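You operate a simulated robot arm through the tools that you are given. There is no shell and no other tool. Be economical: measure what you need, move in short steps, check, and stop when the job is done.

You run a simulated two-armed robot. Do the job below in one go: nothing can be reset, and whatever is moved stays where it is left.

Task
Cover the tote, lock it and set the route dial to TEST.
Fine: put the cover on with both hands; turn both lock knobs to LOCK; the hand pump stays inside.

Only the result counts: the job must be done as asked and must still hold three seconds after the hand-in. Knocking over, shifting, dropping, spilling or breaking anything else fails it. A push-on lid holds only when it is set on centred and level and pressed home; a screw cap is set on level and turned clockwise until tight.

Robot
Two 6-joint arms with two-finger parallel grippers on one trunk, on a base that drives. Base frame: it is fixed to the floor where the robot stands at the start and does not move with it; the origin is under the middle of the robot, x ahead of it, y to its left, z up; the surface under the hand at the start is at about z = 85. Units: cm, rad, N and s.
The left shoulder is at the start at [6, 18.7, 119.7], the right one opposite. With the tool pointing down near the work surface each hand reaches from about 18 to 62 cm from the robot's upright axis, wherever it stands, measured 20 degrees to its own side. Places, roughly: black lock knob [50, -20, 90]; red lock knob [50, 0, 90]; route dial [50, -10, 90]. Payload 1.57 kg a hand.
Tool frame (each hand has its own): the origin (TCP) lies between the finger pads and is the grasp point; the fingertips stand 3 cm ahead of it; z points along the fingers, y is the line along which they close. The gripper opens to 11 cm. The fingers are 2.4 cm wide and 1.2 cm thick; the gripper's body (4.8 by 11.2 cm) begins 7.8 cm behind the TCP.
Orientation is that of the tool frame in the base frame, as a unit quaternion [x, y, z, w]. With the fingers straight down and closing along the base's y, the tool's x points along the base's -x, its y along +y and its z along -z.

Tools
- The arms move only by the tool drive_tool. It takes "left_targets", "right_targets" or both (then of equal length, played together; a hand with none holds still); each is a list of rows, each a list of 7 numbers: the shift along the base's x, y, z in cm, then the turn, a rotation vector about the base's x, y, z in rad, then the closure, from 0 (fully open) to 1 (shut). In form: [[x, y, z, wx, wy, wz, fingers], ...]. A call has 1 to 8 rows; each row is the pose to reach, as a shift and turn from the pose commanded when the call began. Rows are played at 5 a second. More than 5 cm and 0.15 rad between two rows, or a gripper value outside its range, and nothing of the call is played. Where a pose cannot be reached the arm comes as near as it can. A force on the tool above 40 N (or 10 N above the force at the start of the call, whichever is more), or a blocked arm, ends the call early, and 0.2 s more pass. The fingers move at their own pace (about 15.3 cm/s each) and stop on an object; they squeeze with about 27 N. The grip force told is the motor's: it shows also when the fingers shut on nothing. Time passes only in rows, and 0.2 s behind the last, so rows that repeat a pose let the fingers close. It gives the time, the measured TCP pose, the force on the tool (base axes), the opening and the grip force at its end, in the units of the frame above (readings bear some noise), with the torque about the TCP (base axes, N m) and any sound that the robot's microphone picked up.
- Cameras (640 x 400 px; columns grow to the right, rows downward): "scene" is now at [0.54, 1.49, 172.45]; the picture's right is [0.22, -0.98, -0.00], its down [-0.83, -0.19, -0.52] and it looks along [0.51, 0.11, -0.85] (base axes); focal length 255 px, centre (320, 200). "left" rides on the left gripper at [7, -1.6, -14.1] in its tool frame; the picture's right is [0.23, 0.97, 0.00], its down [-0.86, 0.20, -0.48] and it looks along [-0.47, 0.11, 0.88] (tool axes); focal length 222 px, centre (320, 200). "right" rides on the right gripper at [7, 1.6, -14.1] in its tool frame; the picture's right is [-0.23, 0.97, 0.00], its down [-0.86, -0.20, -0.48] and it looks along [-0.47, -0.11, 0.88] (tool axes); focal length 222 px, centre (320, 200). There is no depth. A picture from a camera that has moved, and an enlarged one, comes with that camera's place and axes in the base frame and with its lens.
- get_image(camera): a new picture of that camera. It takes no simulated time.
- raise_lower(by): slides the trunk up (or, below 0, down) by that many cm; the arms and the scene camera ride with it, the base frame stays. It gives what a move gives, with no picture.
- drive_base(legs): drives the robot by 1 to 6 legs, each [ahead, left, turn to the left] in cm, cm and rad, along the robot's own axes; the way and the turn of a leg run together, so that a leg with both is an arc; at most 150 cm and 3.142 rad a leg. The arms and the cameras ride along, it lands a little off, and it stops where it bumps. It gives what a move gives.
- pan_tilt(pan, tilt): turns the head with the scene camera to pan (to the left, within 1.501 rad either way) and tilt (down, from -0.506 to 1.204), counted from straight ahead of the robot. It gives what a move gives.
- zoom(camera, box): a new picture of the part [left, top, right, bottom] of that camera's present view, enlarged. It takes no simulated time.
- close_job(): hands the job in; it is judged then, once.

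Go step by step. Nothing tells you exact positions but the pictures and the camera data: compare them with the known pose of the tool, close in by small moves and look again before you grip or let go. The budget is 120 turns and 88 pictures, counting those below and the enlarged ones. Unless the task says otherwise, let go and move clear before handing in, and close with one line.

The tools are called by a JSON object that holds its "name" and its "arguments". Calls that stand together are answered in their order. drive_tool: Moves the arms, as the interface text tells. Its arguments: {"type":"object","properties":{"left_targets":{"type":"array"},"right_targets":{"type":"array"}},"required":[]} The other tools are called the same way: raise_lower (by) slides the trunk up or down; drive_base (legs) drives the base; pan_tilt (pan, tilt) turns the head that bears the scene camera; get_image (camera) takes a picture; zoom (camera, box) takes an enlarged picture of a part of a camera's view; close_job () hands the job in.

At the start:

```text
t: 0.0
left_eef_pos: [43.77, 10.31, 117.33]
left_ee_rot: [0.0, 1.0, 0.0, -0.001]
left_contact_force: [0.4, 0.3, -1.5]
left_torque: [-0.02, -0.02, 0.01]
left_gripper_width: 11.02
left_finger_force: 0.1
right_eef_pos: [43.85, -27.02, 116.28]
right_ee_rot: [-0.001, 1.0, 0.0, 0.0]
right_contact_force: [0.6, 0.2, 0.1]
right_torque: [0.03, 0.0, 0.02]
right_gripper_width: 11.02
right_finger_force: 0.0
trunk travel left (down, up): [-82.5, 16.5]
robot x, y, heading: [-0.32, 0.3, -0.001]
head pan, tilt: [0.222, 1.025]
```

scene: 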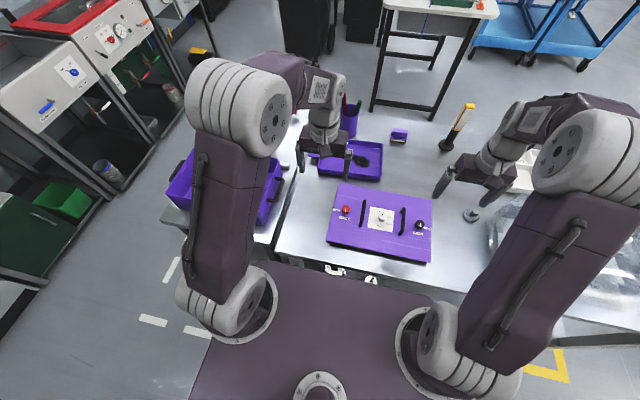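
right: 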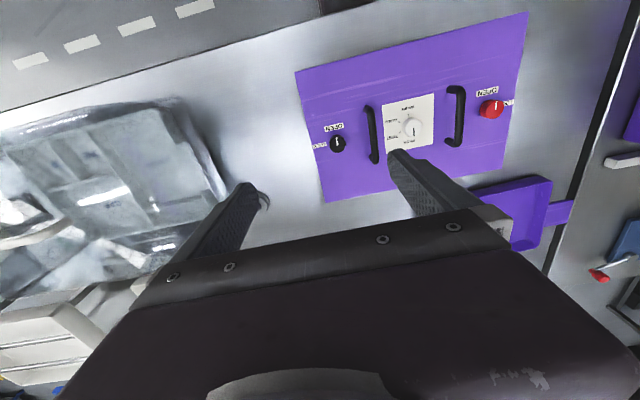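
left: 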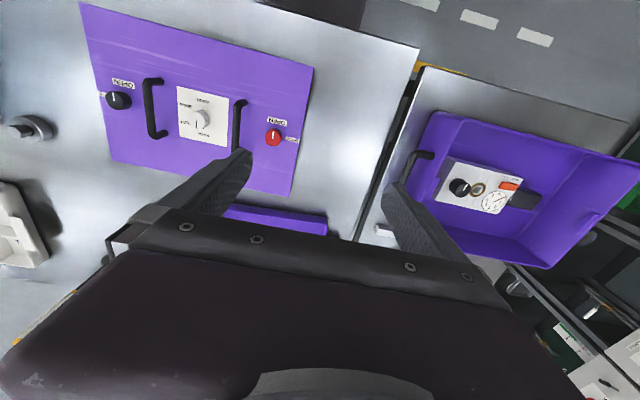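

I see a purple plate with two handles, a dial and two lock knobs in front of me, a small purple tray behind it and an open purple tote on the left. I'll look closer at each.

{"name": "zoom", "arguments": {"camera": "left", "box": [340, 60, 640, 290]}}

{"name": "zoom", "arguments": {"camera": "left", "box": [70, 0, 330, 200]}}

{"name": "zoom", "arguments": {"camera": "scene", "box": [160, 80, 480, 280]}}

```text
1.74 times, centred on (490, 175) of left
camera zoom: at [36.69, 8.49, 131.59], right [-0.23, 0.97, 0.0], down [0.86, 0.2, 0.48], along [0.47, 0.11, -0.88], focal length 386 px, centre (24, 244)
```

zoom: 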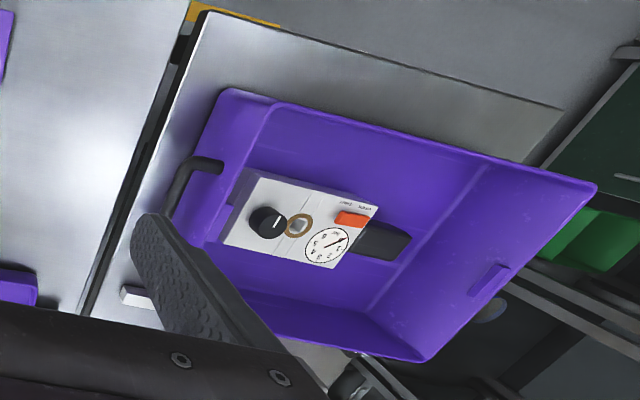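

```text
2.00 times, centred on (200, 100) of left
camera zoom: at [36.69, 8.49, 131.59], right [-0.23, 0.97, 0.0], down [0.86, 0.2, 0.48], along [0.47, 0.11, -0.88], focal length 444 px, centre (560, 400)
```

zoom: 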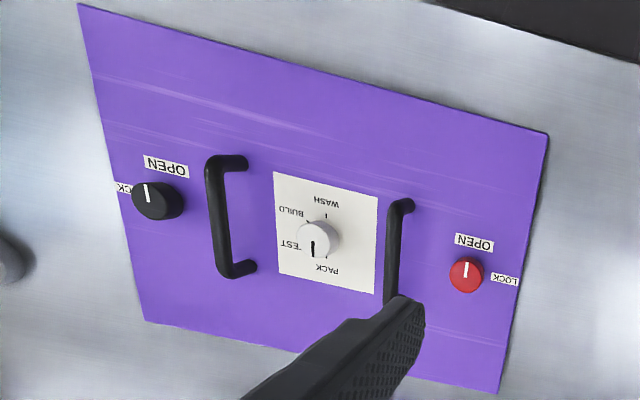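

```text
2.00 times, centred on (320, 180) of scene
camera zoom: at [0.54, 1.49, 172.45], right [0.22, -0.98, 0.0], down [-0.83, -0.19, -0.52], along [0.51, 0.11, -0.85], focal length 510 px, centre (320, 240)
```

zoom: 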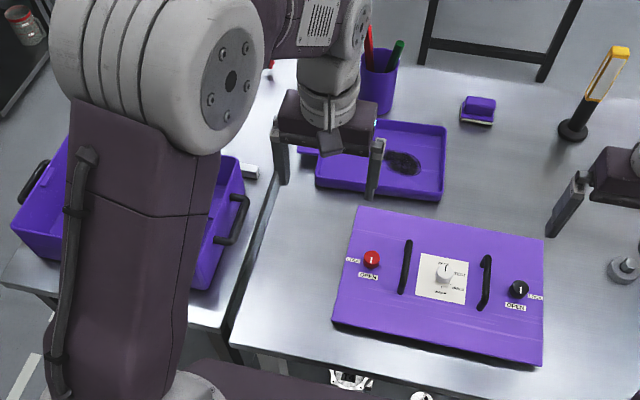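

The cover is roughly 25 x 36 cm, centred near (48,-11), and the tote is around x 37-60, y 26-64, both square to the base. I'll move the left hand over toward the tote for a second view to triangulate.

{"name": "drive_tool", "arguments": {"left_targets": [[0, 5, 0, 0, 0, 0, 0], [0, 10, 0, 0, 0, 0, 0], [0, 15, 0, 0, 0, 0, 0], [0, 20, 0, 0, 0, 0, 0], [0, 25, 0, 0, 0, 0, 0], [0, 25, 0, 0, 0, 0, 0]]}}

{"name": "get_image", "arguments": {"camera": "left"}}

{"name": "get_image", "arguments": {"camera": "scene"}}

```text
t: 1.4
left_eef_pos: [43.62, 35.27, 117.52]
left_ee_rot: [0.0, 1.0, 0.0, 0.0]
left_contact_force: [0.4, -0.4, -1.1]
left_torque: [-0.02, 0.0, 0.05]
left_gripper_width: 10.99
left_finger_force: 0.0
right_eef_pos: [43.98, -27.09, 116.38]
right_ee_rot: [0.0, 1.0, -0.001, 0.0]
right_contact_force: [0.3, -0.6, 1.1]
right_torque: [-0.02, 0.0, 0.01]
right_gripper_width: 10.99
right_finger_force: 0.0
trunk travel left (down, up): [-82.5, 16.5]
robot x, y, heading: [0.13, 0.13, 0.003]
head pan, tilt: [0.222, 1.025]
```

```text
81 pictures are left
camera left: at [36.62, 33.54, 131.7], right [-0.23, 0.97, 0.0], down [0.86, 0.2, 0.48], along [0.47, 0.11, -0.88], focal length 222 px, centre (320, 200)
```

left: 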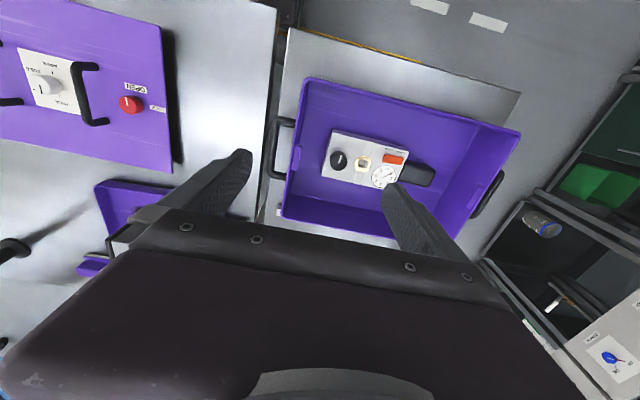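

```text
80 pictures are left
camera scene: at [0.52, 1.38, 172.45], right [0.22, -0.98, 0.0], down [-0.83, -0.19, -0.52], along [0.51, 0.12, -0.85], focal length 255 px, centre (320, 200)
```

scene: 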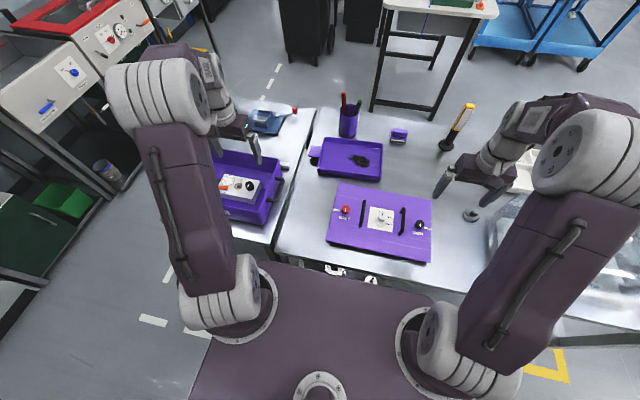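

The tote is now well in view. I'll take a zoom for precise corners.

{"name": "zoom", "arguments": {"camera": "left", "box": [260, 60, 540, 235]}}

{"name": "zoom", "arguments": {"camera": "scene", "box": [200, 120, 440, 270]}}

{"name": "zoom", "arguments": {"camera": "right", "box": [280, 0, 540, 210]}}

```text
2.29 times, centred on (400, 148) of left
camera zoom: at [36.62, 33.54, 131.7], right [-0.23, 0.97, 0.0], down [0.86, 0.2, 0.48], along [0.47, 0.11, -0.88], focal length 508 px, centre (137, 320)
```

zoom: 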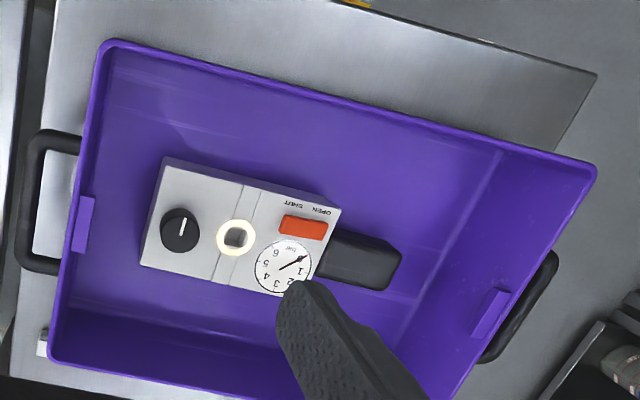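

```text
2.67 times, centred on (320, 195) of scene
camera zoom: at [0.52, 1.38, 172.45], right [0.22, -0.98, 0.0], down [-0.83, -0.19, -0.52], along [0.51, 0.12, -0.85], focal length 680 px, centre (320, 213)
```

zoom: 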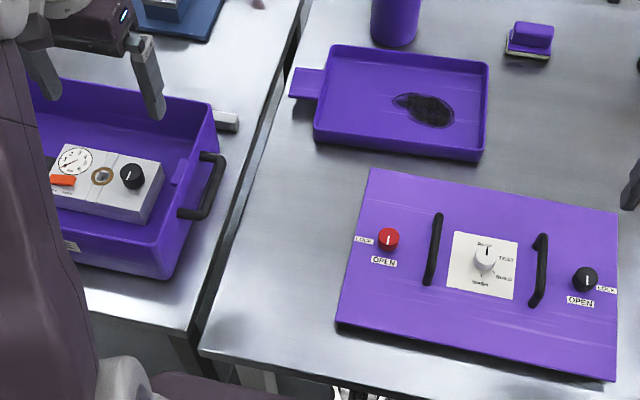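

```text
1.90 times, centred on (410, 105) of right
camera zoom: at [36.93, -25.4, 130.36], right [0.23, 0.97, 0.0], down [0.86, -0.2, 0.48], along [0.47, -0.11, -0.88], focal length 423 px, centre (149, 381)
```

zoom: 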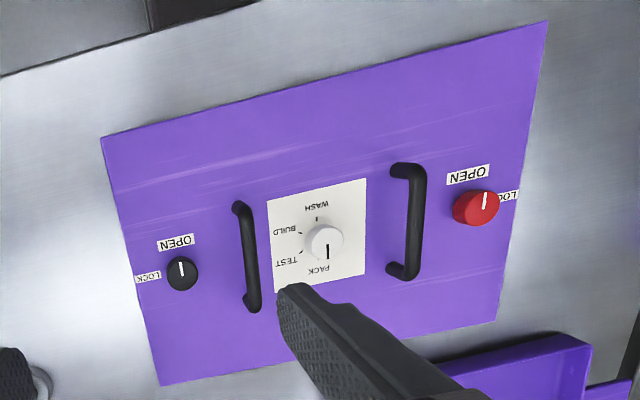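

The cover is about 26 x 36.6 cm with its top near z 87.3, centre (48.1,-11.2), and handle bars at y≈-3.7 and -18.8, top z≈91. The tote rim is at z≈95.2, centre about (49.2, 49). I bring both hands above the handles.

{"name": "drive_tool", "arguments": {"left_targets": [[0.5, -4.9, 0, 0, 0, 0, 0.3], [1, -9.8, 0, 0, 0, 0, 0.5], [1.5, -14.7, 0, 0, 0, 0, 0.64], [2, -19.6, 0, 0, 0, 0, 0.64], [2.5, -24.5, 0, 0, 0, 0, 0.64], [3, -29.4, 0, 0, 0, 0, 0.64], [3.5, -34.2, 0, 0, 0, 0, 0.64], [4.2, -39, 0, 0, 0, 0, 0.64]], "right_targets": [[0.5, 1, 0, 0, 0, 0, 0.3], [1, 2, 0, 0, 0, 0, 0.5], [1.5, 3, 0, 0, 0, 0, 0.64], [2, 4, 0, 0, 0, 0, 0.64], [2.5, 5, 0, 0, 0, 0, 0.64], [3, 6, 0, 0, 0, 0, 0.64], [3.5, 7, 0, 0, 0, 0, 0.64], [4.1, 8.3, 0, 0, 0, 0, 0.64]]}}

```text
t: 3.2
left_eef_pos: [47.88, -3.79, 117.63]
left_ee_rot: [0.0, 1.0, 0.001, -0.001]
left_contact_force: [-0.2, 0.1, -0.1]
left_torque: [0.02, -0.02, -0.01]
left_gripper_width: 3.96
left_finger_force: 0.0
right_eef_pos: [48.18, -18.79, 116.39]
right_ee_rot: [0.0, 1.0, 0.001, 0.0]
right_contact_force: [0.4, -0.6, -0.2]
right_torque: [0.01, 0.0, 0.04]
right_gripper_width: 3.95
right_finger_force: 0.0
trunk travel left (down, up): [-82.5, 16.5]
robot x, y, heading: [-0.16, 0.12, -0.002]
head pan, tilt: [0.222, 1.025]
```

Both hands are above the handles. I lower them to about z 98 and check.

{"name": "drive_tool", "arguments": {"left_targets": [[0, 0, -5, 0, 0, 0, 0.64], [0, 0, -10, 0, 0, 0, 0.64], [0, 0, -15, 0, 0, 0, 0.64], [0, 0, -20, 0, 0, 0, 0.64]], "right_targets": [[0, 0, -4.7, 0, 0, 0, 0.64], [0, 0, -9.4, 0, 0, 0, 0.64], [0, 0, -14.1, 0, 0, 0, 0.64], [0, 0, -18.8, 0, 0, 0, 0.64]]}}

{"name": "get_image", "arguments": {"camera": "left"}}

{"name": "get_image", "arguments": {"camera": "right"}}

```text
t: 4.2
left_eef_pos: [47.94, -3.74, 97.44]
left_ee_rot: [0.0, 1.0, 0.0, 0.0]
left_contact_force: [-0.1, 0.4, 0.0]
left_torque: [-0.01, -0.01, 0.04]
left_gripper_width: 3.97
left_finger_force: 0.0
right_eef_pos: [48.28, -18.89, 97.1]
right_ee_rot: [-0.001, 1.0, 0.0, 0.0]
right_contact_force: [-0.1, 0.5, 0.3]
right_torque: [-0.01, 0.03, 0.0]
right_gripper_width: 3.98
right_finger_force: 0.1
trunk travel left (down, up): [-82.5, 16.5]
robot x, y, heading: [0.05, -0.25, 0.002]
head pan, tilt: [0.222, 1.025]
```

```text
76 pictures are left
camera left: at [40.96, -5.45, 111.59], right [-0.23, 0.97, 0.0], down [0.86, 0.2, 0.48], along [0.47, 0.11, -0.88], focal length 222 px, centre (320, 200)
```

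left: 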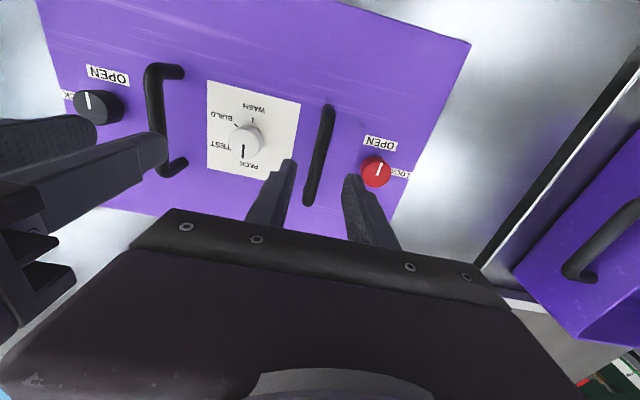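

```text
75 pictures are left
camera right: at [41.33, -17.3, 111.25], right [0.23, 0.97, 0.0], down [0.86, -0.2, 0.48], along [0.46, -0.11, -0.88], focal length 222 px, centre (320, 200)
```

right: 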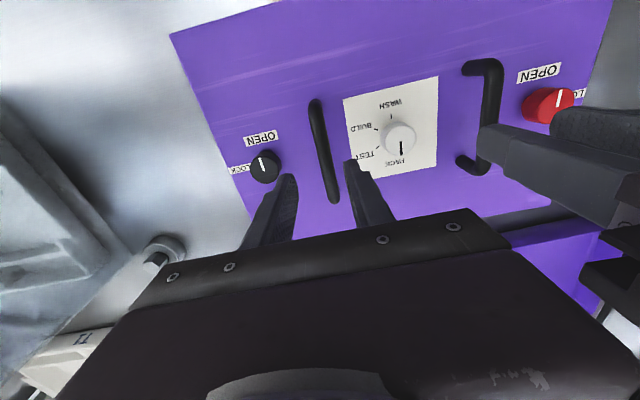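

The handles lie between the fingers of each hand. I lower with small corrections, then close.

{"name": "drive_tool", "arguments": {"left_targets": [[0, -0.2, -3, 0, 0, 0, 0.64], [0, -0.2, -5, 0, 0, 0, 0.64], [0, -0.2, -6.2, 0, 0, 0, 0.64], [0, -0.2, -6.2, 0, 0, 0, 0.64]], "right_targets": [[-0.3, 0.5, -3, 0, 0, 0, 0.64], [-0.3, 0.5, -5, 0, 0, 0, 0.64], [-0.3, 0.5, -5.9, 0, 0, 0, 0.64], [-0.3, 0.5, -5.9, 0, 0, 0, 0.64]]}}

{"name": "get_image", "arguments": {"camera": "left"}}

{"name": "get_image", "arguments": {"camera": "right"}}

```text
t: 5.2
left_eef_pos: [47.82, -3.84, 91.21]
left_ee_rot: [0.0, 1.0, -0.001, 0.0]
left_contact_force: [-0.6, 0.1, 0.2]
left_torque: [-0.02, 0.03, 0.0]
left_gripper_width: 3.96
left_finger_force: 0.2
right_eef_pos: [47.79, -18.46, 91.52]
right_ee_rot: [0.0, 1.0, 0.0, 0.0]
right_contact_force: [-0.4, -0.1, -0.7]
right_torque: [0.0, 0.01, 0.02]
right_gripper_width: 3.95
right_finger_force: 0.1
trunk travel left (down, up): [-82.5, 16.5]
robot x, y, heading: [0.08, 0.01, 0.003]
head pan, tilt: [0.222, 1.025]
```

```text
74 pictures are left
camera left: at [40.89, -5.62, 105.4], right [-0.23, 0.97, 0.0], down [0.86, 0.2, 0.48], along [0.47, 0.11, -0.88], focal length 222 px, centre (320, 200)
```

left: 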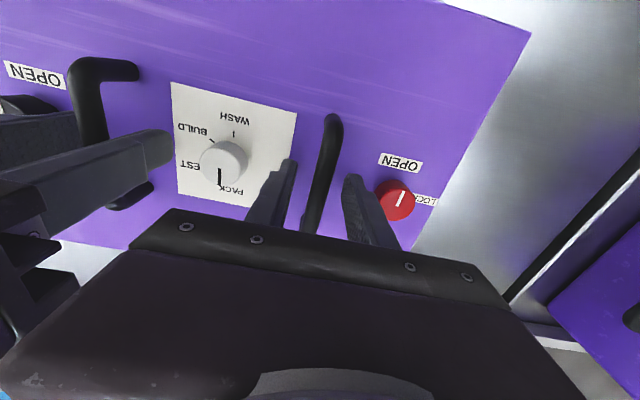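

```text
73 pictures are left
camera right: at [40.76, -16.67, 105.67], right [0.23, 0.97, 0.0], down [0.86, -0.2, 0.48], along [0.47, -0.11, -0.88], focal length 222 px, centre (320, 200)
```

right: 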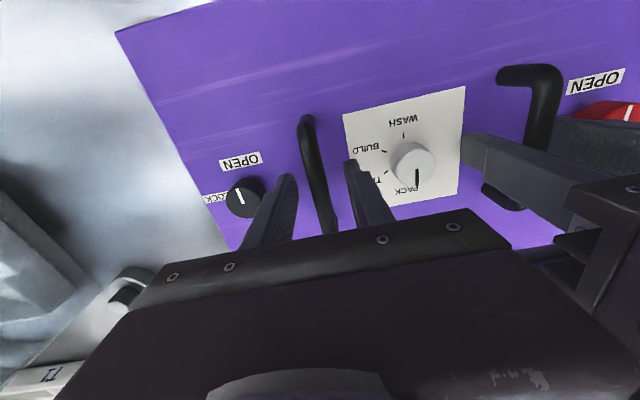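

Both bars sit between the fingers and nothing touches. I close both grippers.

{"name": "drive_tool", "arguments": {"left_targets": [[0, 0, -0.2, 0, 0, 0, 0.8], [0, 0, -0.2, 0, 0, 0, 1], [0, 0, -0.2, 0, 0, 0, 1], [0, 0, -0.2, 0, 0, 0, 1]], "right_targets": [[0, 0, -0.2, 0, 0, 0, 0.8], [0, 0, -0.2, 0, 0, 0, 1], [0, 0, -0.2, 0, 0, 0, 1], [0, 0, -0.2, 0, 0, 0, 1]]}}

```text
t: 6.2
left_eef_pos: [47.83, -3.94, 90.97]
left_ee_rot: [0.0, 1.0, 0.0, 0.0]
left_contact_force: [-1.4, -7.5, 0.6]
left_torque: [0.04, -0.02, -0.27]
left_gripper_width: 1.26
left_finger_force: 26.9
right_eef_pos: [47.65, -18.22, 91.46]
right_ee_rot: [0.0, 1.0, 0.0, 0.0]
right_contact_force: [1.9, 8.0, 0.3]
right_torque: [-0.01, 0.08, -0.16]
right_gripper_width: 1.26
right_finger_force: 27.2
trunk travel left (down, up): [-82.5, 16.5]
robot x, y, heading: [-0.15, -0.01, 0.001]
head pan, tilt: [0.222, 1.025]
```

Both grips are solid on the bars, with a slight sideways preload. I lift a little, relaxing that preload, and check.

{"name": "drive_tool", "arguments": {"left_targets": [[0, -0.15, 0.5, 0, 0, 0, 1], [0, -0.15, 1.5, 0, 0, 0, 1], [0, -0.15, 3, 0, 0, 0, 1], [0, -0.15, 3, 0, 0, 0, 1]], "right_targets": [[0, 0.15, 0.5, 0, 0, 0, 1], [0, 0.15, 1.5, 0, 0, 0, 1], [0, 0.15, 3, 0, 0, 0, 1], [0, 0.15, 3, 0, 0, 0, 1]]}}

{"name": "get_image", "arguments": {"camera": "scene"}}

```text
t: 7.2
left_eef_pos: [47.75, -3.84, 93.89]
left_ee_rot: [0.0, 1.0, 0.003, -0.004]
left_contact_force: [-2.8, 38.6, -2.0]
left_torque: [-0.09, 0.11, -0.19]
left_gripper_width: 1.28
left_finger_force: 26.9
right_eef_pos: [47.63, -18.36, 94.44]
right_ee_rot: [0.0, 1.0, 0.0, 0.0]
right_contact_force: [2.3, -38.1, -1.2]
right_torque: [-0.04, -0.11, -0.13]
right_gripper_width: 1.26
right_finger_force: 26.9
trunk travel left (down, up): [-82.5, 16.5]
robot x, y, heading: [-0.22, 0.03, 0.0]
head pan, tilt: [0.222, 1.025]
```

```text
72 pictures are left
camera scene: at [0.62, 1.47, 172.44], right [0.22, -0.98, 0.0], down [-0.83, -0.19, -0.52], along [0.51, 0.11, -0.85], focal length 255 px, centre (320, 200)
```

scene: 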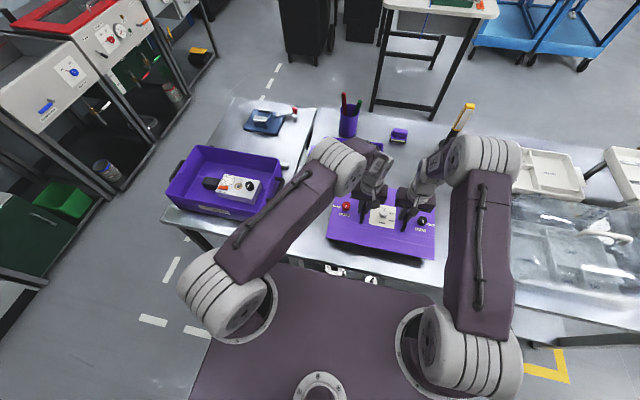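

The lid is off the table; the hands squeeze it inward about 38 N, so I relax by 0.25 cm and lift higher.

{"name": "drive_tool", "arguments": {"left_targets": [[0, 0.12, 0, 0, 0, 0, 1], [0, 0.12, 3, 0, 0, 0, 1], [0, 0.12, 6, 0, 0, 0, 1], [0, 0.12, 9, 0, 0, 0, 1], [0, 0.12, 11.5, 0, 0, 0, 1], [0, 0.12, 11.5, 0, 0, 0, 1]], "right_targets": [[0, -0.12, 0, 0, 0, 0, 1], [0, -0.12, 3, 0, 0, 0, 1], [0, -0.12, 6, 0, 0, 0, 1], [0, -0.12, 9, 0, 0, 0, 1], [0, -0.12, 11.5, 0, 0, 0, 1], [0, -0.12, 11.5, 0, 0, 0, 1]]}}

{"name": "pan_tilt", "arguments": {"pan": 0.6, "tilt": 0.95}}

{"name": "get_image", "arguments": {"camera": "scene"}}

```text
t: 8.6
left_eef_pos: [47.89, -3.92, 105.56]
left_ee_rot: [0.0, 1.0, 0.001, 0.0]
left_contact_force: [-1.5, 34.5, -1.4]
left_torque: [-0.1, -0.02, -0.13]
left_gripper_width: 1.23
left_finger_force: 26.8
right_eef_pos: [47.71, -18.37, 105.9]
right_ee_rot: [-0.001, 1.0, -0.001, -0.001]
right_contact_force: [2.8, -33.9, -2.2]
right_torque: [0.0, 0.05, -0.19]
right_gripper_width: 1.24
right_finger_force: 27.1
trunk travel left (down, up): [-82.5, 16.5]
robot x, y, heading: [0.0, 0.48, -0.002]
head pan, tilt: [0.222, 1.025]
```

```text
t: 9.4
left_eef_pos: [47.76, -3.91, 105.62]
left_ee_rot: [0.001, 1.0, 0.002, 0.0]
left_contact_force: [-0.8, 33.2, -1.0]
left_torque: [-0.17, -0.12, -0.03]
left_gripper_width: 1.26
left_finger_force: 27.7
right_eef_pos: [47.76, -18.28, 105.75]
right_ee_rot: [-0.001, 1.0, -0.001, -0.001]
right_contact_force: [1.8, -33.6, -0.8]
right_torque: [-0.01, 0.13, -0.19]
right_gripper_width: 1.23
right_finger_force: 27.2
trunk travel left (down, up): [-82.5, 16.5]
robot x, y, heading: [-0.04, -0.3, -0.003]
head pan, tilt: [0.6, 0.949]
```

```text
71 pictures are left
camera scene: at [-0.06, 4.07, 172.97], right [0.56, -0.83, 0.0], down [-0.67, -0.46, -0.58], along [0.48, 0.33, -0.81], focal length 255 px, centre (320, 200)
```

scene: 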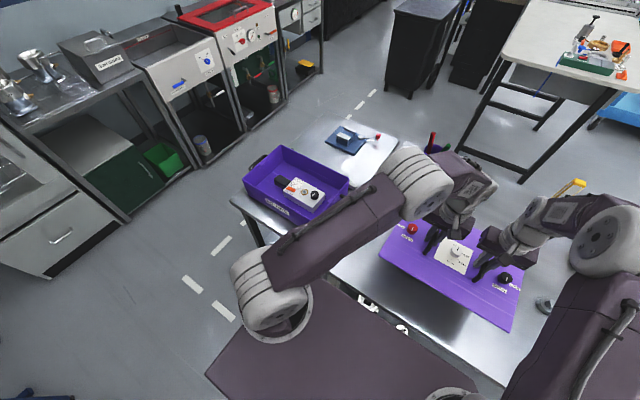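

The lid is lifted and level; there's still a 33 N inward squeeze, so I ease outward a bit more.

{"name": "drive_tool", "arguments": {"left_targets": [[0, 0.1, 0, 0, 0, 0, 1], [0, 0.1, 0, 0, 0, 0, 1], [0, 0.1, 0, 0, 0, 0, 1]], "right_targets": [[0, -0.1, 0, 0, 0, 0, 1], [0, -0.1, 0, 0, 0, 0, 1], [0, -0.1, 0, 0, 0, 0, 1]]}}

```text
t: 10.2
left_eef_pos: [47.86, -3.89, 105.53]
left_ee_rot: [0.0, 1.0, 0.001, 0.0]
left_contact_force: [-2.4, 20.2, -1.7]
left_torque: [-0.06, -0.21, -0.17]
left_gripper_width: 1.25
left_finger_force: 27.6
right_eef_pos: [47.75, -18.33, 105.97]
right_ee_rot: [0.001, 1.0, 0.0, 0.0]
right_contact_force: [1.5, -20.9, -0.9]
right_torque: [-0.01, 0.21, -0.05]
right_gripper_width: 1.25
right_finger_force: 26.8
trunk travel left (down, up): [-82.5, 16.5]
robot x, y, heading: [0.23, 0.06, 0.004]
head pan, tilt: [0.6, 0.949]
```

That works (13 N per 0.2 cm); one more easing, then I drive the base left by 49 cm with the lid held clear.

{"name": "drive_tool", "arguments": {"left_targets": [[0, 0.13, 0, 0, 0, 0, 1], [0, 0.13, 0, 0, 0, 0, 1], [0, 0.13, 0, 0, 0, 0, 1]], "right_targets": [[0, -0.13, 0, 0, 0, 0, 1], [0, -0.13, 0, 0, 0, 0, 1], [0, -0.13, 0, 0, 0, 0, 1]]}}

{"name": "drive_base", "arguments": {"legs": [[0, 25, 0], [0, 24, 0]]}}

{"name": "pan_tilt", "arguments": {"pan": 0.1, "tilt": 1.0}}

{"name": "get_image", "arguments": {"camera": "scene"}}

{"name": "get_image", "arguments": {"camera": "left"}}

{"name": "get_image", "arguments": {"camera": "right"}}

```text
t: 11.1
left_eef_pos: [48.03, -3.89, 105.72]
left_ee_rot: [0.0, 1.0, -0.002, 0.001]
left_contact_force: [-2.7, -10.5, -1.5]
left_torque: [0.06, 0.16, -0.19]
left_gripper_width: 1.26
left_finger_force: 26.9
right_eef_pos: [47.81, -18.34, 106.03]
right_ee_rot: [0.0, 1.0, 0.001, 0.0]
right_contact_force: [2.0, 10.1, -1.0]
right_torque: [0.0, -0.11, -0.15]
right_gripper_width: 1.23
right_finger_force: 27.5
trunk travel left (down, up): [-82.5, 16.5]
robot x, y, heading: [-0.24, 0.01, -0.003]
head pan, tilt: [0.6, 0.949]
```

```text
t: 14.2
left_eef_pos: [47.99, 44.71, 105.6]
left_ee_rot: [0.002, 1.0, -0.001, 0.0]
left_contact_force: [-2.3, -38.2, -1.2]
left_torque: [0.12, -0.07, -0.16]
left_gripper_width: 1.28
left_finger_force: 26.8
right_eef_pos: [47.8, 30.34, 105.95]
right_ee_rot: [0.003, 1.0, 0.002, 0.0]
right_contact_force: [2.5, 38.5, -1.4]
right_torque: [0.03, 0.03, -0.04]
right_gripper_width: 1.25
right_finger_force: 26.6
trunk travel left (down, up): [-82.5, 16.5]
robot x, y, heading: [0.5, 49.01, -0.006]
head pan, tilt: [0.6, 0.949]
```

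```text
t: 15.2
left_eef_pos: [48.05, 44.98, 105.61]
left_ee_rot: [0.002, 1.0, -0.002, 0.0]
left_contact_force: [-0.4, -3.6, -2.3]
left_torque: [0.05, -0.01, -0.09]
left_gripper_width: 1.25
left_finger_force: 26.8
right_eef_pos: [47.83, 30.36, 105.95]
right_ee_rot: [0.003, 1.0, 0.001, 0.0]
right_contact_force: [0.2, 3.9, -1.5]
right_torque: [0.03, 0.04, 0.02]
right_gripper_width: 1.24
right_finger_force: 26.9
trunk travel left (down, up): [-82.5, 16.5]
robot x, y, heading: [0.0, 48.9, -0.011]
head pan, tilt: [0.099, 1.0]
```

```text
70 pictures are left
camera scene: at [1.03, 49.64, 172.61], right [0.09, -1.0, 0.0], down [-0.84, -0.08, -0.54], along [0.54, 0.05, -0.84], focal length 255 px, centre (320, 200)
```

scene: 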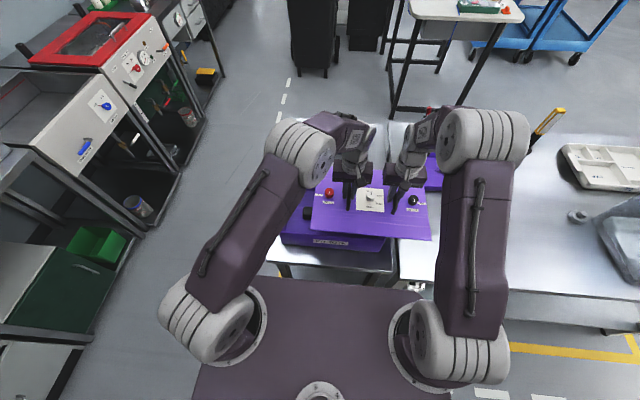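

```text
69 pictures are left
camera left: at [41.02, 43.11, 119.77], right [-0.22, 0.97, 0.0], down [0.86, 0.2, 0.48], along [0.47, 0.1, -0.88], focal length 222 px, centre (320, 200)
```

left: 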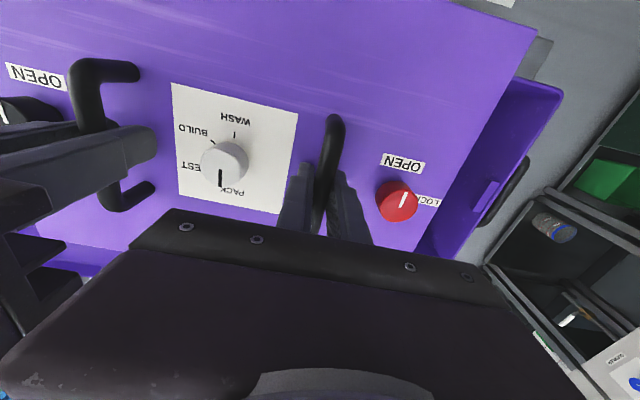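

```text
68 pictures are left
camera right: at [40.88, 32.09, 119.96], right [0.23, 0.97, 0.0], down [0.85, -0.21, 0.48], along [0.47, -0.11, -0.88], focal length 222 px, centre (320, 200)
```

right: 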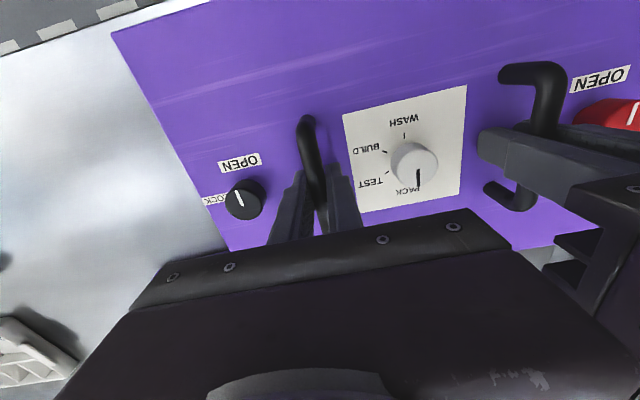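

The lid is beside and above the tote. I shift both hands together 11 cm left and 0.9 cm ahead, then check alignment.

{"name": "drive_tool", "arguments": {"left_targets": [[0.3, 3, 0, 0, 0, 0, 1], [0.6, 6, 0, 0, 0, 0, 1], [0.9, 9, 0, 0, 0, 0, 1], [0.9, 11, 0, 0, 0, 0, 1], [0.9, 11, 0, 0, 0, 0, 1]], "right_targets": [[0.3, 3, 0, 0, 0, 0, 1], [0.6, 6, 0, 0, 0, 0, 1], [0.9, 9, 0, 0, 0, 0, 1], [0.9, 11, 0, 0, 0, 0, 1], [0.9, 11, 0, 0, 0, 0, 1]]}}

{"name": "get_image", "arguments": {"camera": "scene"}}

{"name": "get_image", "arguments": {"camera": "left"}}

{"name": "get_image", "arguments": {"camera": "right"}}

```text
t: 16.4
left_eef_pos: [48.91, 55.74, 105.57]
left_ee_rot: [0.002, 1.0, -0.001, 0.0]
left_contact_force: [1.3, -6.6, -1.0]
left_torque: [0.05, -0.04, 0.08]
left_gripper_width: 1.23
left_finger_force: 26.6
right_eef_pos: [48.63, 41.33, 105.98]
right_ee_rot: [0.003, 1.0, 0.001, 0.0]
right_contact_force: [-0.2, 7.0, -1.1]
right_torque: [0.02, 0.05, 0.13]
right_gripper_width: 1.24
right_finger_force: 27.2
trunk travel left (down, up): [-82.5, 16.5]
robot x, y, heading: [-0.2, 48.92, -0.008]
head pan, tilt: [0.099, 1.0]
```

```text
67 pictures are left
camera scene: at [1.03, 49.56, 172.61], right [0.09, -1.0, 0.0], down [-0.84, -0.08, -0.54], along [0.54, 0.05, -0.84], focal length 255 px, centre (320, 200)
```

scene: 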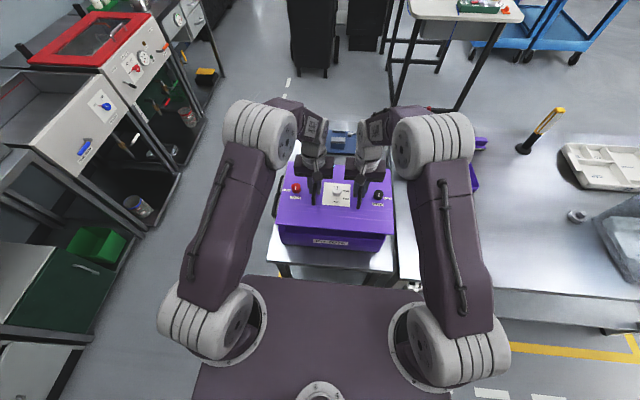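

```text
66 pictures are left
camera left: at [41.9, 54.06, 119.79], right [-0.22, 0.97, 0.0], down [0.86, 0.2, 0.48], along [0.47, 0.1, -0.88], focal length 222 px, centre (320, 200)
```

left: 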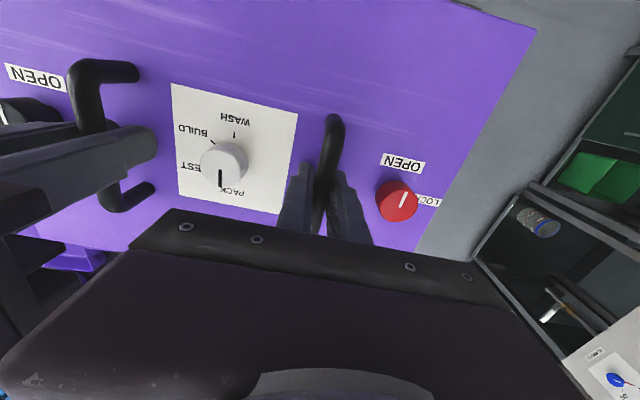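

```text
65 pictures are left
camera right: at [41.8, 43.04, 120.01], right [0.23, 0.97, 0.0], down [0.85, -0.21, 0.48], along [0.47, -0.11, -0.88], focal length 222 px, centre (320, 200)
```

right: 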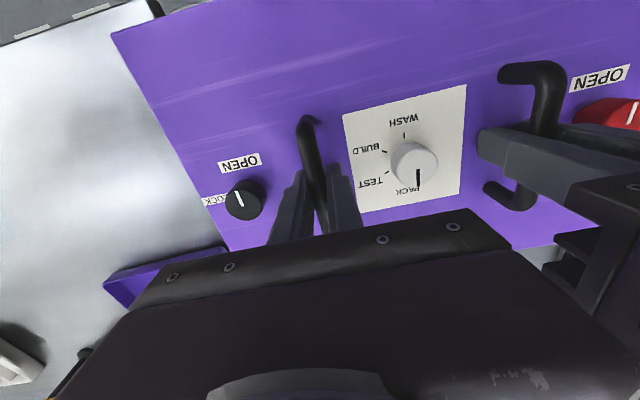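

The lid is over the tote. I zoom the scene view to compare lid and tote edges.

{"name": "zoom", "arguments": {"camera": "scene", "box": [250, 130, 420, 280]}}

```text
2.67 times, centred on (335, 205) of scene
camera zoom: at [1.03, 49.56, 172.61], right [0.09, -1.0, 0.0], down [-0.84, -0.08, -0.54], along [0.54, 0.05, -0.84], focal length 680 px, centre (280, 187)
```

zoom: 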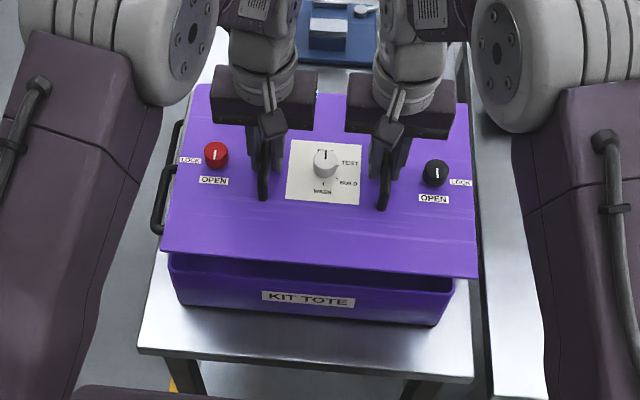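

I need finer detail at the front corners.

{"name": "zoom", "arguments": {"camera": "scene", "box": [284, 210, 334, 250]}}

{"name": "zoom", "arguments": {"camera": "scene", "box": [355, 215, 405, 255]}}

```text
10.00 times, centred on (309, 230) of scene
camera zoom: at [1.03, 49.56, 172.61], right [0.09, -1.0, 0.0], down [-0.84, -0.08, -0.54], along [0.54, 0.05, -0.84], focal length 2552 px, centre (430, -100)
```

zoom: 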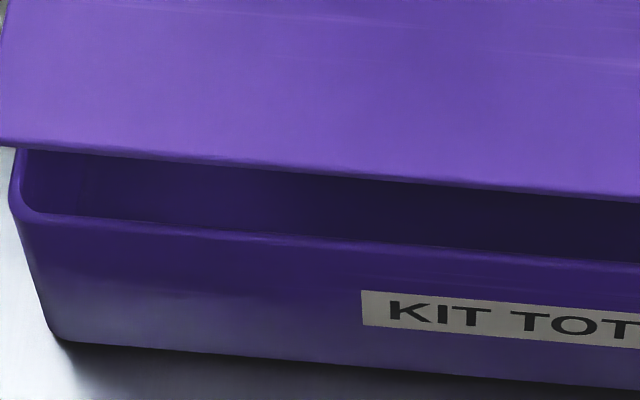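

```text
10.00 times, centred on (380, 235) of scene
camera zoom: at [1.03, 49.56, 172.61], right [0.09, -1.0, 0.0], down [-0.84, -0.08, -0.54], along [0.54, 0.05, -0.84], focal length 2552 px, centre (-280, -150)
```

zoom: 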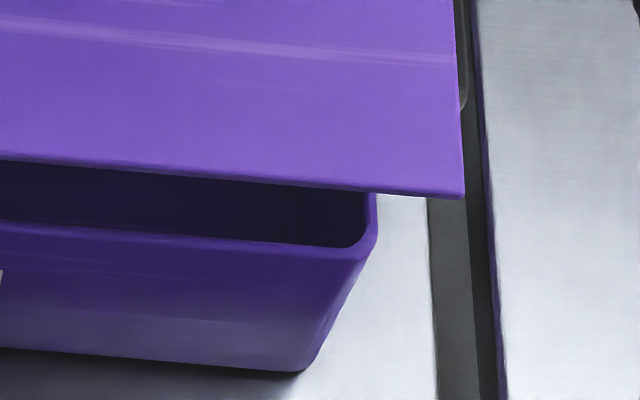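

The lid needs about +0.9 cm in y, about -0.2 cm in x and a hair of counter-clockwise yaw. I apply that and lower 3 cm, staying above the rim.

{"name": "drive_tool", "arguments": {"left_targets": [[-0.1, 0.4, 0, 0, 0, 0.003, 1], [-0.25, 0.9, 0, 0, 0, 0.007, 1], [-0.25, 0.9, -1.5, 0, 0, 0.007, 1], [-0.25, 0.9, -3, 0, 0, 0.007, 1], [-0.25, 0.9, -3, 0, 0, 0.007, 1]], "right_targets": [[-0.1, 0.4, 0, 0, 0, 0.003, 1], [-0.15, 0.9, 0, 0, 0, 0.007, 1], [-0.15, 0.9, -1.5, 0, 0, 0.007, 1], [-0.15, 0.9, -3, 0, 0, 0.007, 1], [-0.15, 0.9, -3, 0, 0, 0.007, 1]]}}

{"name": "zoom", "arguments": {"camera": "scene", "box": [264, 210, 314, 250]}}

{"name": "zoom", "arguments": {"camera": "scene", "box": [355, 215, 405, 255]}}

```text
t: 17.6
left_eef_pos: [48.57, 56.66, 102.58]
left_ee_rot: [-0.001, 1.0, -0.002, -0.001]
left_contact_force: [1.8, -3.6, -1.9]
left_torque: [0.05, 0.04, 0.06]
left_gripper_width: 1.26
left_finger_force: 27.1
right_eef_pos: [48.43, 42.29, 102.94]
right_ee_rot: [0.0, 1.0, 0.002, 0.0]
right_contact_force: [-0.1, 3.6, -0.8]
right_torque: [0.0, -0.05, 0.11]
right_gripper_width: 1.24
right_finger_force: 27.1
trunk travel left (down, up): [-82.5, 16.5]
robot x, y, heading: [0.01, 49.15, -0.004]
head pan, tilt: [0.099, 1.0]
```

```text
10.00 times, centred on (289, 230) of scene
camera zoom: at [0.96, 49.65, 172.61], right [0.09, -1.0, 0.0], down [-0.84, -0.08, -0.54], along [0.54, 0.05, -0.84], focal length 2552 px, centre (630, -100)
```

zoom: 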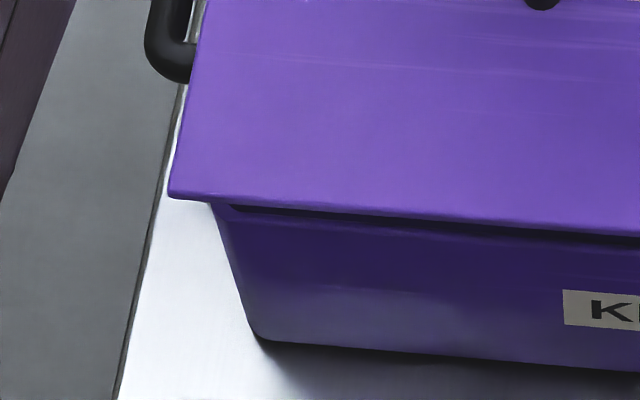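

```text
10.00 times, centred on (380, 235) of scene
camera zoom: at [0.96, 49.65, 172.61], right [0.09, -1.0, 0.0], down [-0.84, -0.08, -0.54], along [0.54, 0.05, -0.84], focal length 2552 px, centre (-280, -150)
```

zoom: 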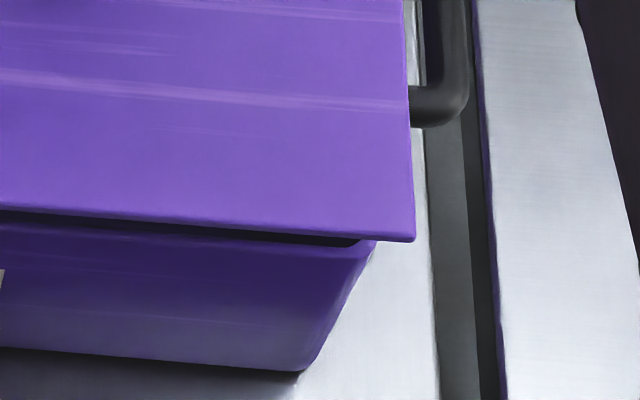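

Nearly centred: I nudge -0.15 in y and +0.2 in x, and lower another 1 cm.

{"name": "drive_tool", "arguments": {"left_targets": [[0.2, -0.15, 0, 0, 0, 0, 1], [0.2, -0.15, -0.5, 0, 0, 0, 1], [0.2, -0.15, -1, 0, 0, 0, 1], [0.2, -0.15, -1, 0, 0, 0, 1]], "right_targets": [[0.2, -0.15, 0, 0, 0, 0, 1], [0.2, -0.15, -0.5, 0, 0, 0, 1], [0.2, -0.15, -1, 0, 0, 0, 1], [0.2, -0.15, -1, 0, 0, 0, 1]]}}

{"name": "zoom", "arguments": {"camera": "scene", "box": [264, 210, 314, 250]}}

{"name": "zoom", "arguments": {"camera": "scene", "box": [355, 215, 405, 255]}}

```text
t: 18.6
left_eef_pos: [48.8, 56.5, 101.6]
left_ee_rot: [0.0, 1.0, -0.002, 0.0]
left_contact_force: [1.1, -6.7, -2.0]
left_torque: [0.07, -0.08, 0.01]
left_gripper_width: 1.25
left_finger_force: 26.2
right_eef_pos: [48.66, 42.02, 101.99]
right_ee_rot: [0.0, 1.0, 0.001, 0.0]
right_contact_force: [-0.8, 6.7, -2.9]
right_torque: [0.05, 0.03, 0.12]
right_gripper_width: 1.26
right_finger_force: 26.8
trunk travel left (down, up): [-82.5, 16.5]
robot x, y, heading: [0.44, 48.89, -0.007]
head pan, tilt: [0.099, 1.0]
```

```text
10.00 times, centred on (289, 230) of scene
camera zoom: at [1.04, 49.64, 172.61], right [0.09, -1.0, 0.0], down [-0.84, -0.08, -0.54], along [0.54, 0.05, -0.84], focal length 2552 px, centre (630, -100)
```

zoom: 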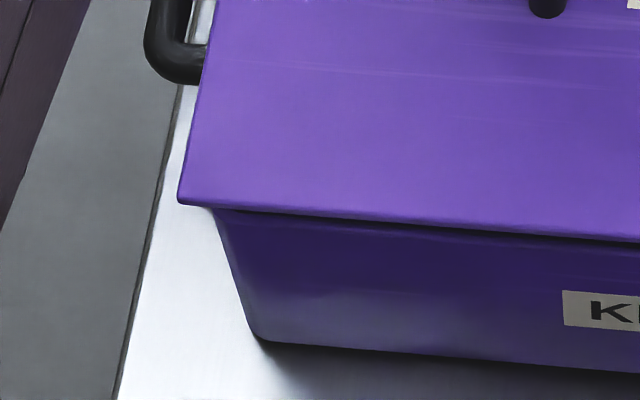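

```text
10.00 times, centred on (380, 235) of scene
camera zoom: at [1.04, 49.64, 172.61], right [0.09, -1.0, 0.0], down [-0.84, -0.08, -0.54], along [0.54, 0.05, -0.84], focal length 2552 px, centre (-280, -150)
```

zoom: 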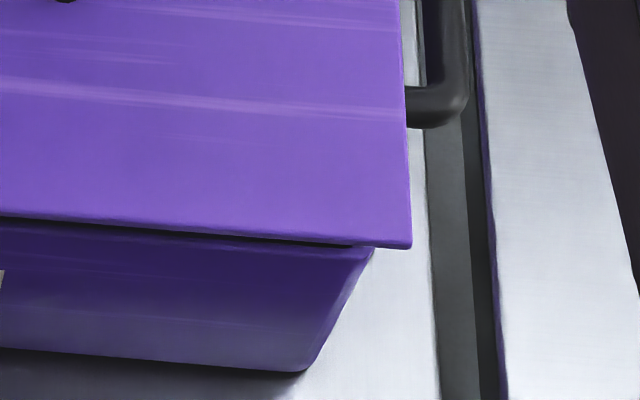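

It's centred within a millimetre or two. I lower gently onto the rim, watching the force.

{"name": "drive_tool", "arguments": {"left_targets": [[0, 0, -0.4, 0, 0, 0, 1], [0, 0, -0.8, 0, 0, 0, 1], [0, 0, -1.2, 0, 0, 0, 1], [0, 0, -1.5, 0, 0, 0, 1], [0, 0, -1.5, 0, 0, 0, 1]], "right_targets": [[0, 0, -0.4, 0, 0, 0, 1], [0, 0, -0.8, 0, 0, 0, 1], [0, 0, -1.2, 0, 0, 0, 1], [0, 0, -1.5, 0, 0, 0, 1], [0, 0, -1.5, 0, 0, 0, 1]]}}

{"name": "zoom", "arguments": {"camera": "scene", "box": [264, 210, 314, 250]}}

{"name": "zoom", "arguments": {"camera": "scene", "box": [355, 215, 405, 255]}}

```text
t: 19.8
left_eef_pos: [48.77, 56.57, 100.25]
left_ee_rot: [-0.001, 1.0, -0.002, 0.0]
left_contact_force: [3.0, -8.5, -2.4]
left_torque: [0.04, -0.05, 0.19]
left_gripper_width: 1.26
left_finger_force: 27.3
right_eef_pos: [48.71, 42.13, 100.49]
right_ee_rot: [0.0, 1.0, 0.001, -0.001]
right_contact_force: [-2.8, 7.9, -1.1]
right_torque: [0.03, 0.07, 0.17]
right_gripper_width: 1.24
right_finger_force: 27.0
trunk travel left (down, up): [-82.5, 16.5]
robot x, y, heading: [-0.0, 49.07, -0.005]
head pan, tilt: [0.099, 1.0]
```

```text
10.00 times, centred on (289, 230) of scene
camera zoom: at [1.03, 49.64, 172.61], right [0.09, -1.0, 0.0], down [-0.84, -0.08, -0.54], along [0.54, 0.05, -0.84], focal length 2552 px, centre (630, -100)
```

zoom: 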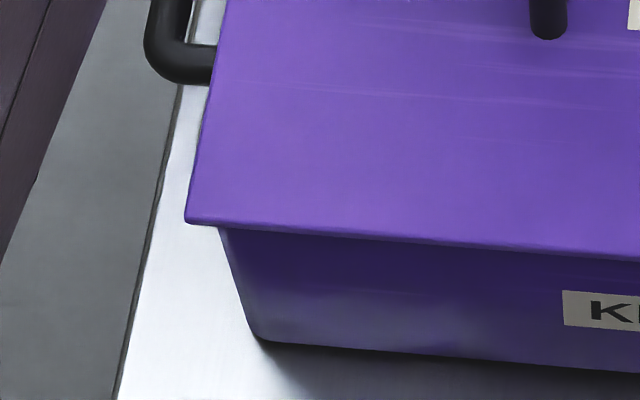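

```text
10.00 times, centred on (380, 235) of scene
camera zoom: at [1.03, 49.64, 172.61], right [0.09, -1.0, 0.0], down [-0.84, -0.08, -0.54], along [0.54, 0.05, -0.84], focal length 2552 px, centre (-280, -150)
```

zoom: 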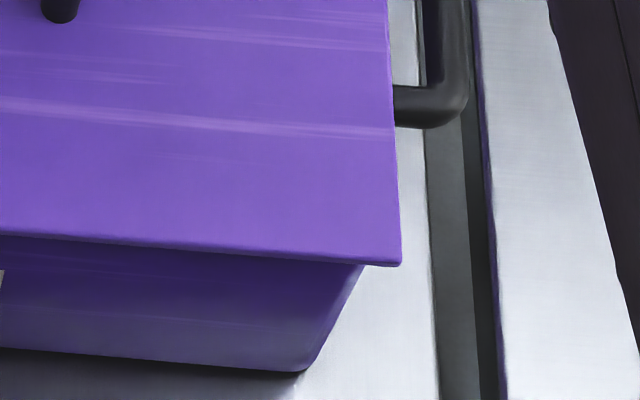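

No contact yet and it's still symmetric. I continue down slowly.

{"name": "drive_tool", "arguments": {"left_targets": [[0, 0, -0.25, 0, 0, 0, 1], [0, 0, -0.5, 0, 0, 0, 1], [0, 0, -0.75, 0, 0, 0, 1], [0, 0, -1.0, 0, 0, 0, 1], [0, 0, -1.0, 0, 0, 0, 1]], "right_targets": [[0, 0, -0.25, 0, 0, 0, 1], [0, 0, -0.5, 0, 0, 0, 1], [0, 0, -0.75, 0, 0, 0, 1], [0, 0, -1.0, 0, 0, 0, 1], [0, 0, -1.0, 0, 0, 0, 1]]}}

```text
t: 21.0
left_eef_pos: [48.72, 56.63, 99.46]
left_ee_rot: [-0.002, 1.0, -0.002, 0.001]
left_contact_force: [6.7, 4.6, 13.3]
left_torque: [-0.01, 0.6, 0.15]
left_gripper_width: 1.26
left_finger_force: 26.7
right_eef_pos: [48.79, 42.15, 99.71]
right_ee_rot: [0.0, 1.0, 0.002, 0.003]
right_contact_force: [3.4, -3.6, 25.2]
right_torque: [-0.03, 0.2, 0.21]
right_gripper_width: 1.23
right_finger_force: 26.5
trunk travel left (down, up): [-82.5, 16.5]
robot x, y, heading: [0.0, 48.91, -0.007]
head pan, tilt: [0.099, 1.0]
```

Contact: about 38 N upward in total. I look at how it sits.

{"name": "zoom", "arguments": {"camera": "scene", "box": [264, 210, 314, 250]}}

{"name": "zoom", "arguments": {"camera": "scene", "box": [355, 215, 405, 255]}}

```text
10.00 times, centred on (289, 230) of scene
camera zoom: at [0.7, 49.7, 172.67], right [0.09, -1.0, 0.0], down [-0.84, -0.08, -0.54], along [0.54, 0.05, -0.84], focal length 2552 px, centre (630, -100)
```

zoom: 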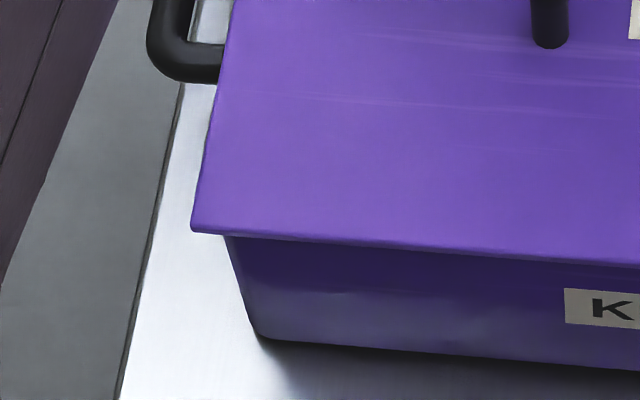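

```text
10.00 times, centred on (380, 235) of scene
camera zoom: at [0.7, 49.7, 172.67], right [0.09, -1.0, 0.0], down [-0.84, -0.08, -0.54], along [0.54, 0.05, -0.84], focal length 2552 px, centre (-280, -150)
```

zoom: 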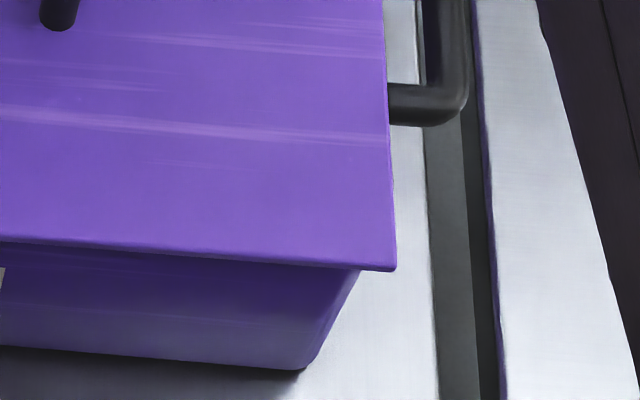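

The plate appears to be at rim height. I press further in small steps to seat it.

{"name": "drive_tool", "arguments": {"left_targets": [[0, 0, -0.15, 0, 0, 0, 1], [0, 0, -0.3, 0, 0, 0, 1], [0, 0, -0.45, 0, 0, 0, 1], [0, 0, -0.6, 0, 0, 0, 1], [0, 0, -0.75, 0, 0, 0, 1], [0, 0, -0.75, 0, 0, 0, 1]], "right_targets": [[0, 0, -0.15, 0, 0, 0, 1], [0, 0, -0.3, 0, 0, 0, 1], [0, 0, -0.45, 0, 0, 0, 1], [0, 0, -0.6, 0, 0, 0, 1], [0, 0, -0.75, 0, 0, 0, 1], [0, 0, -0.75, 0, 0, 0, 1]]}}

```text
t: 21.8
left_eef_pos: [48.64, 56.52, 99.2]
left_ee_rot: [-0.001, 1.0, -0.002, 0.004]
left_contact_force: [-1.4, 2.2, 16.0]
left_torque: [0.06, 1.13, 0.03]
left_gripper_width: 1.22
left_finger_force: 27.1
right_eef_pos: [48.4, 42.25, 99.32]
right_ee_rot: [0.0, 1.0, 0.001, 0.003]
right_contact_force: [-3.7, 0.9, 15.4]
right_torque: [0.0, 0.45, 0.18]
right_gripper_width: 1.26
right_finger_force: 26.9
trunk travel left (down, up): [-82.5, 16.5]
robot x, y, heading: [0.22, 48.76, -0.006]
head pan, tilt: [0.099, 1.0]
stopped in row 3 (left hand): the force on the tool passed its limit at 43 N (the readings are from after the stop); the commanded pose is now the measured one
```

It moved down about 3 mm with a force peak, then relaxed. I check the seating visually.

{"name": "zoom", "arguments": {"camera": "scene", "box": [264, 165, 404, 255]}}

{"name": "get_image", "arguments": {"camera": "right"}}

```text
4.44 times, centred on (334, 210) of scene
camera zoom: at [0.37, 49.67, 172.57], right [0.09, -1.0, 0.0], down [-0.84, -0.08, -0.54], along [0.54, 0.05, -0.84], focal length 1134 px, centre (258, 156)
```

zoom: 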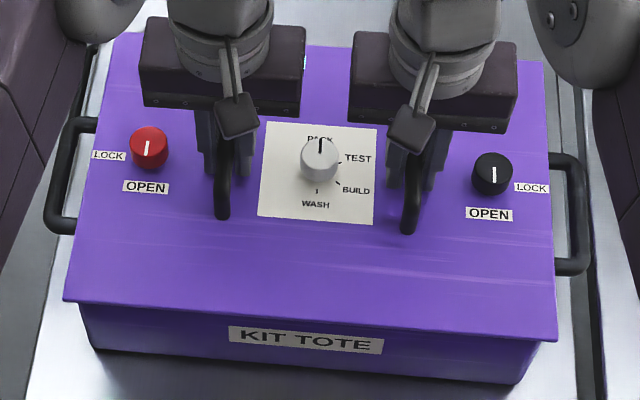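

```text
52 pictures are left
camera right: at [41.5, 43.81, 113.27], right [0.23, 0.97, 0.0], down [0.85, -0.2, 0.48], along [0.47, -0.11, -0.88], focal length 222 px, centre (320, 200)
```

right: 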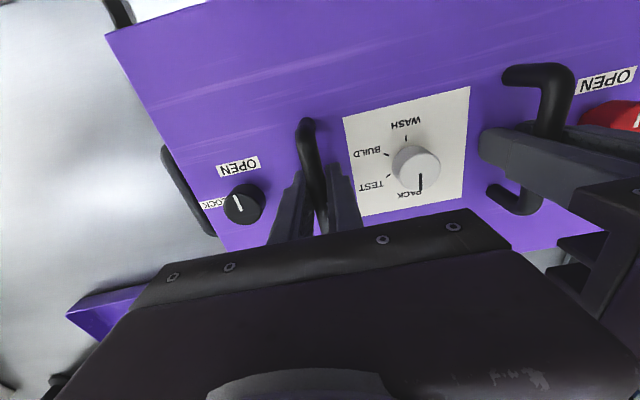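

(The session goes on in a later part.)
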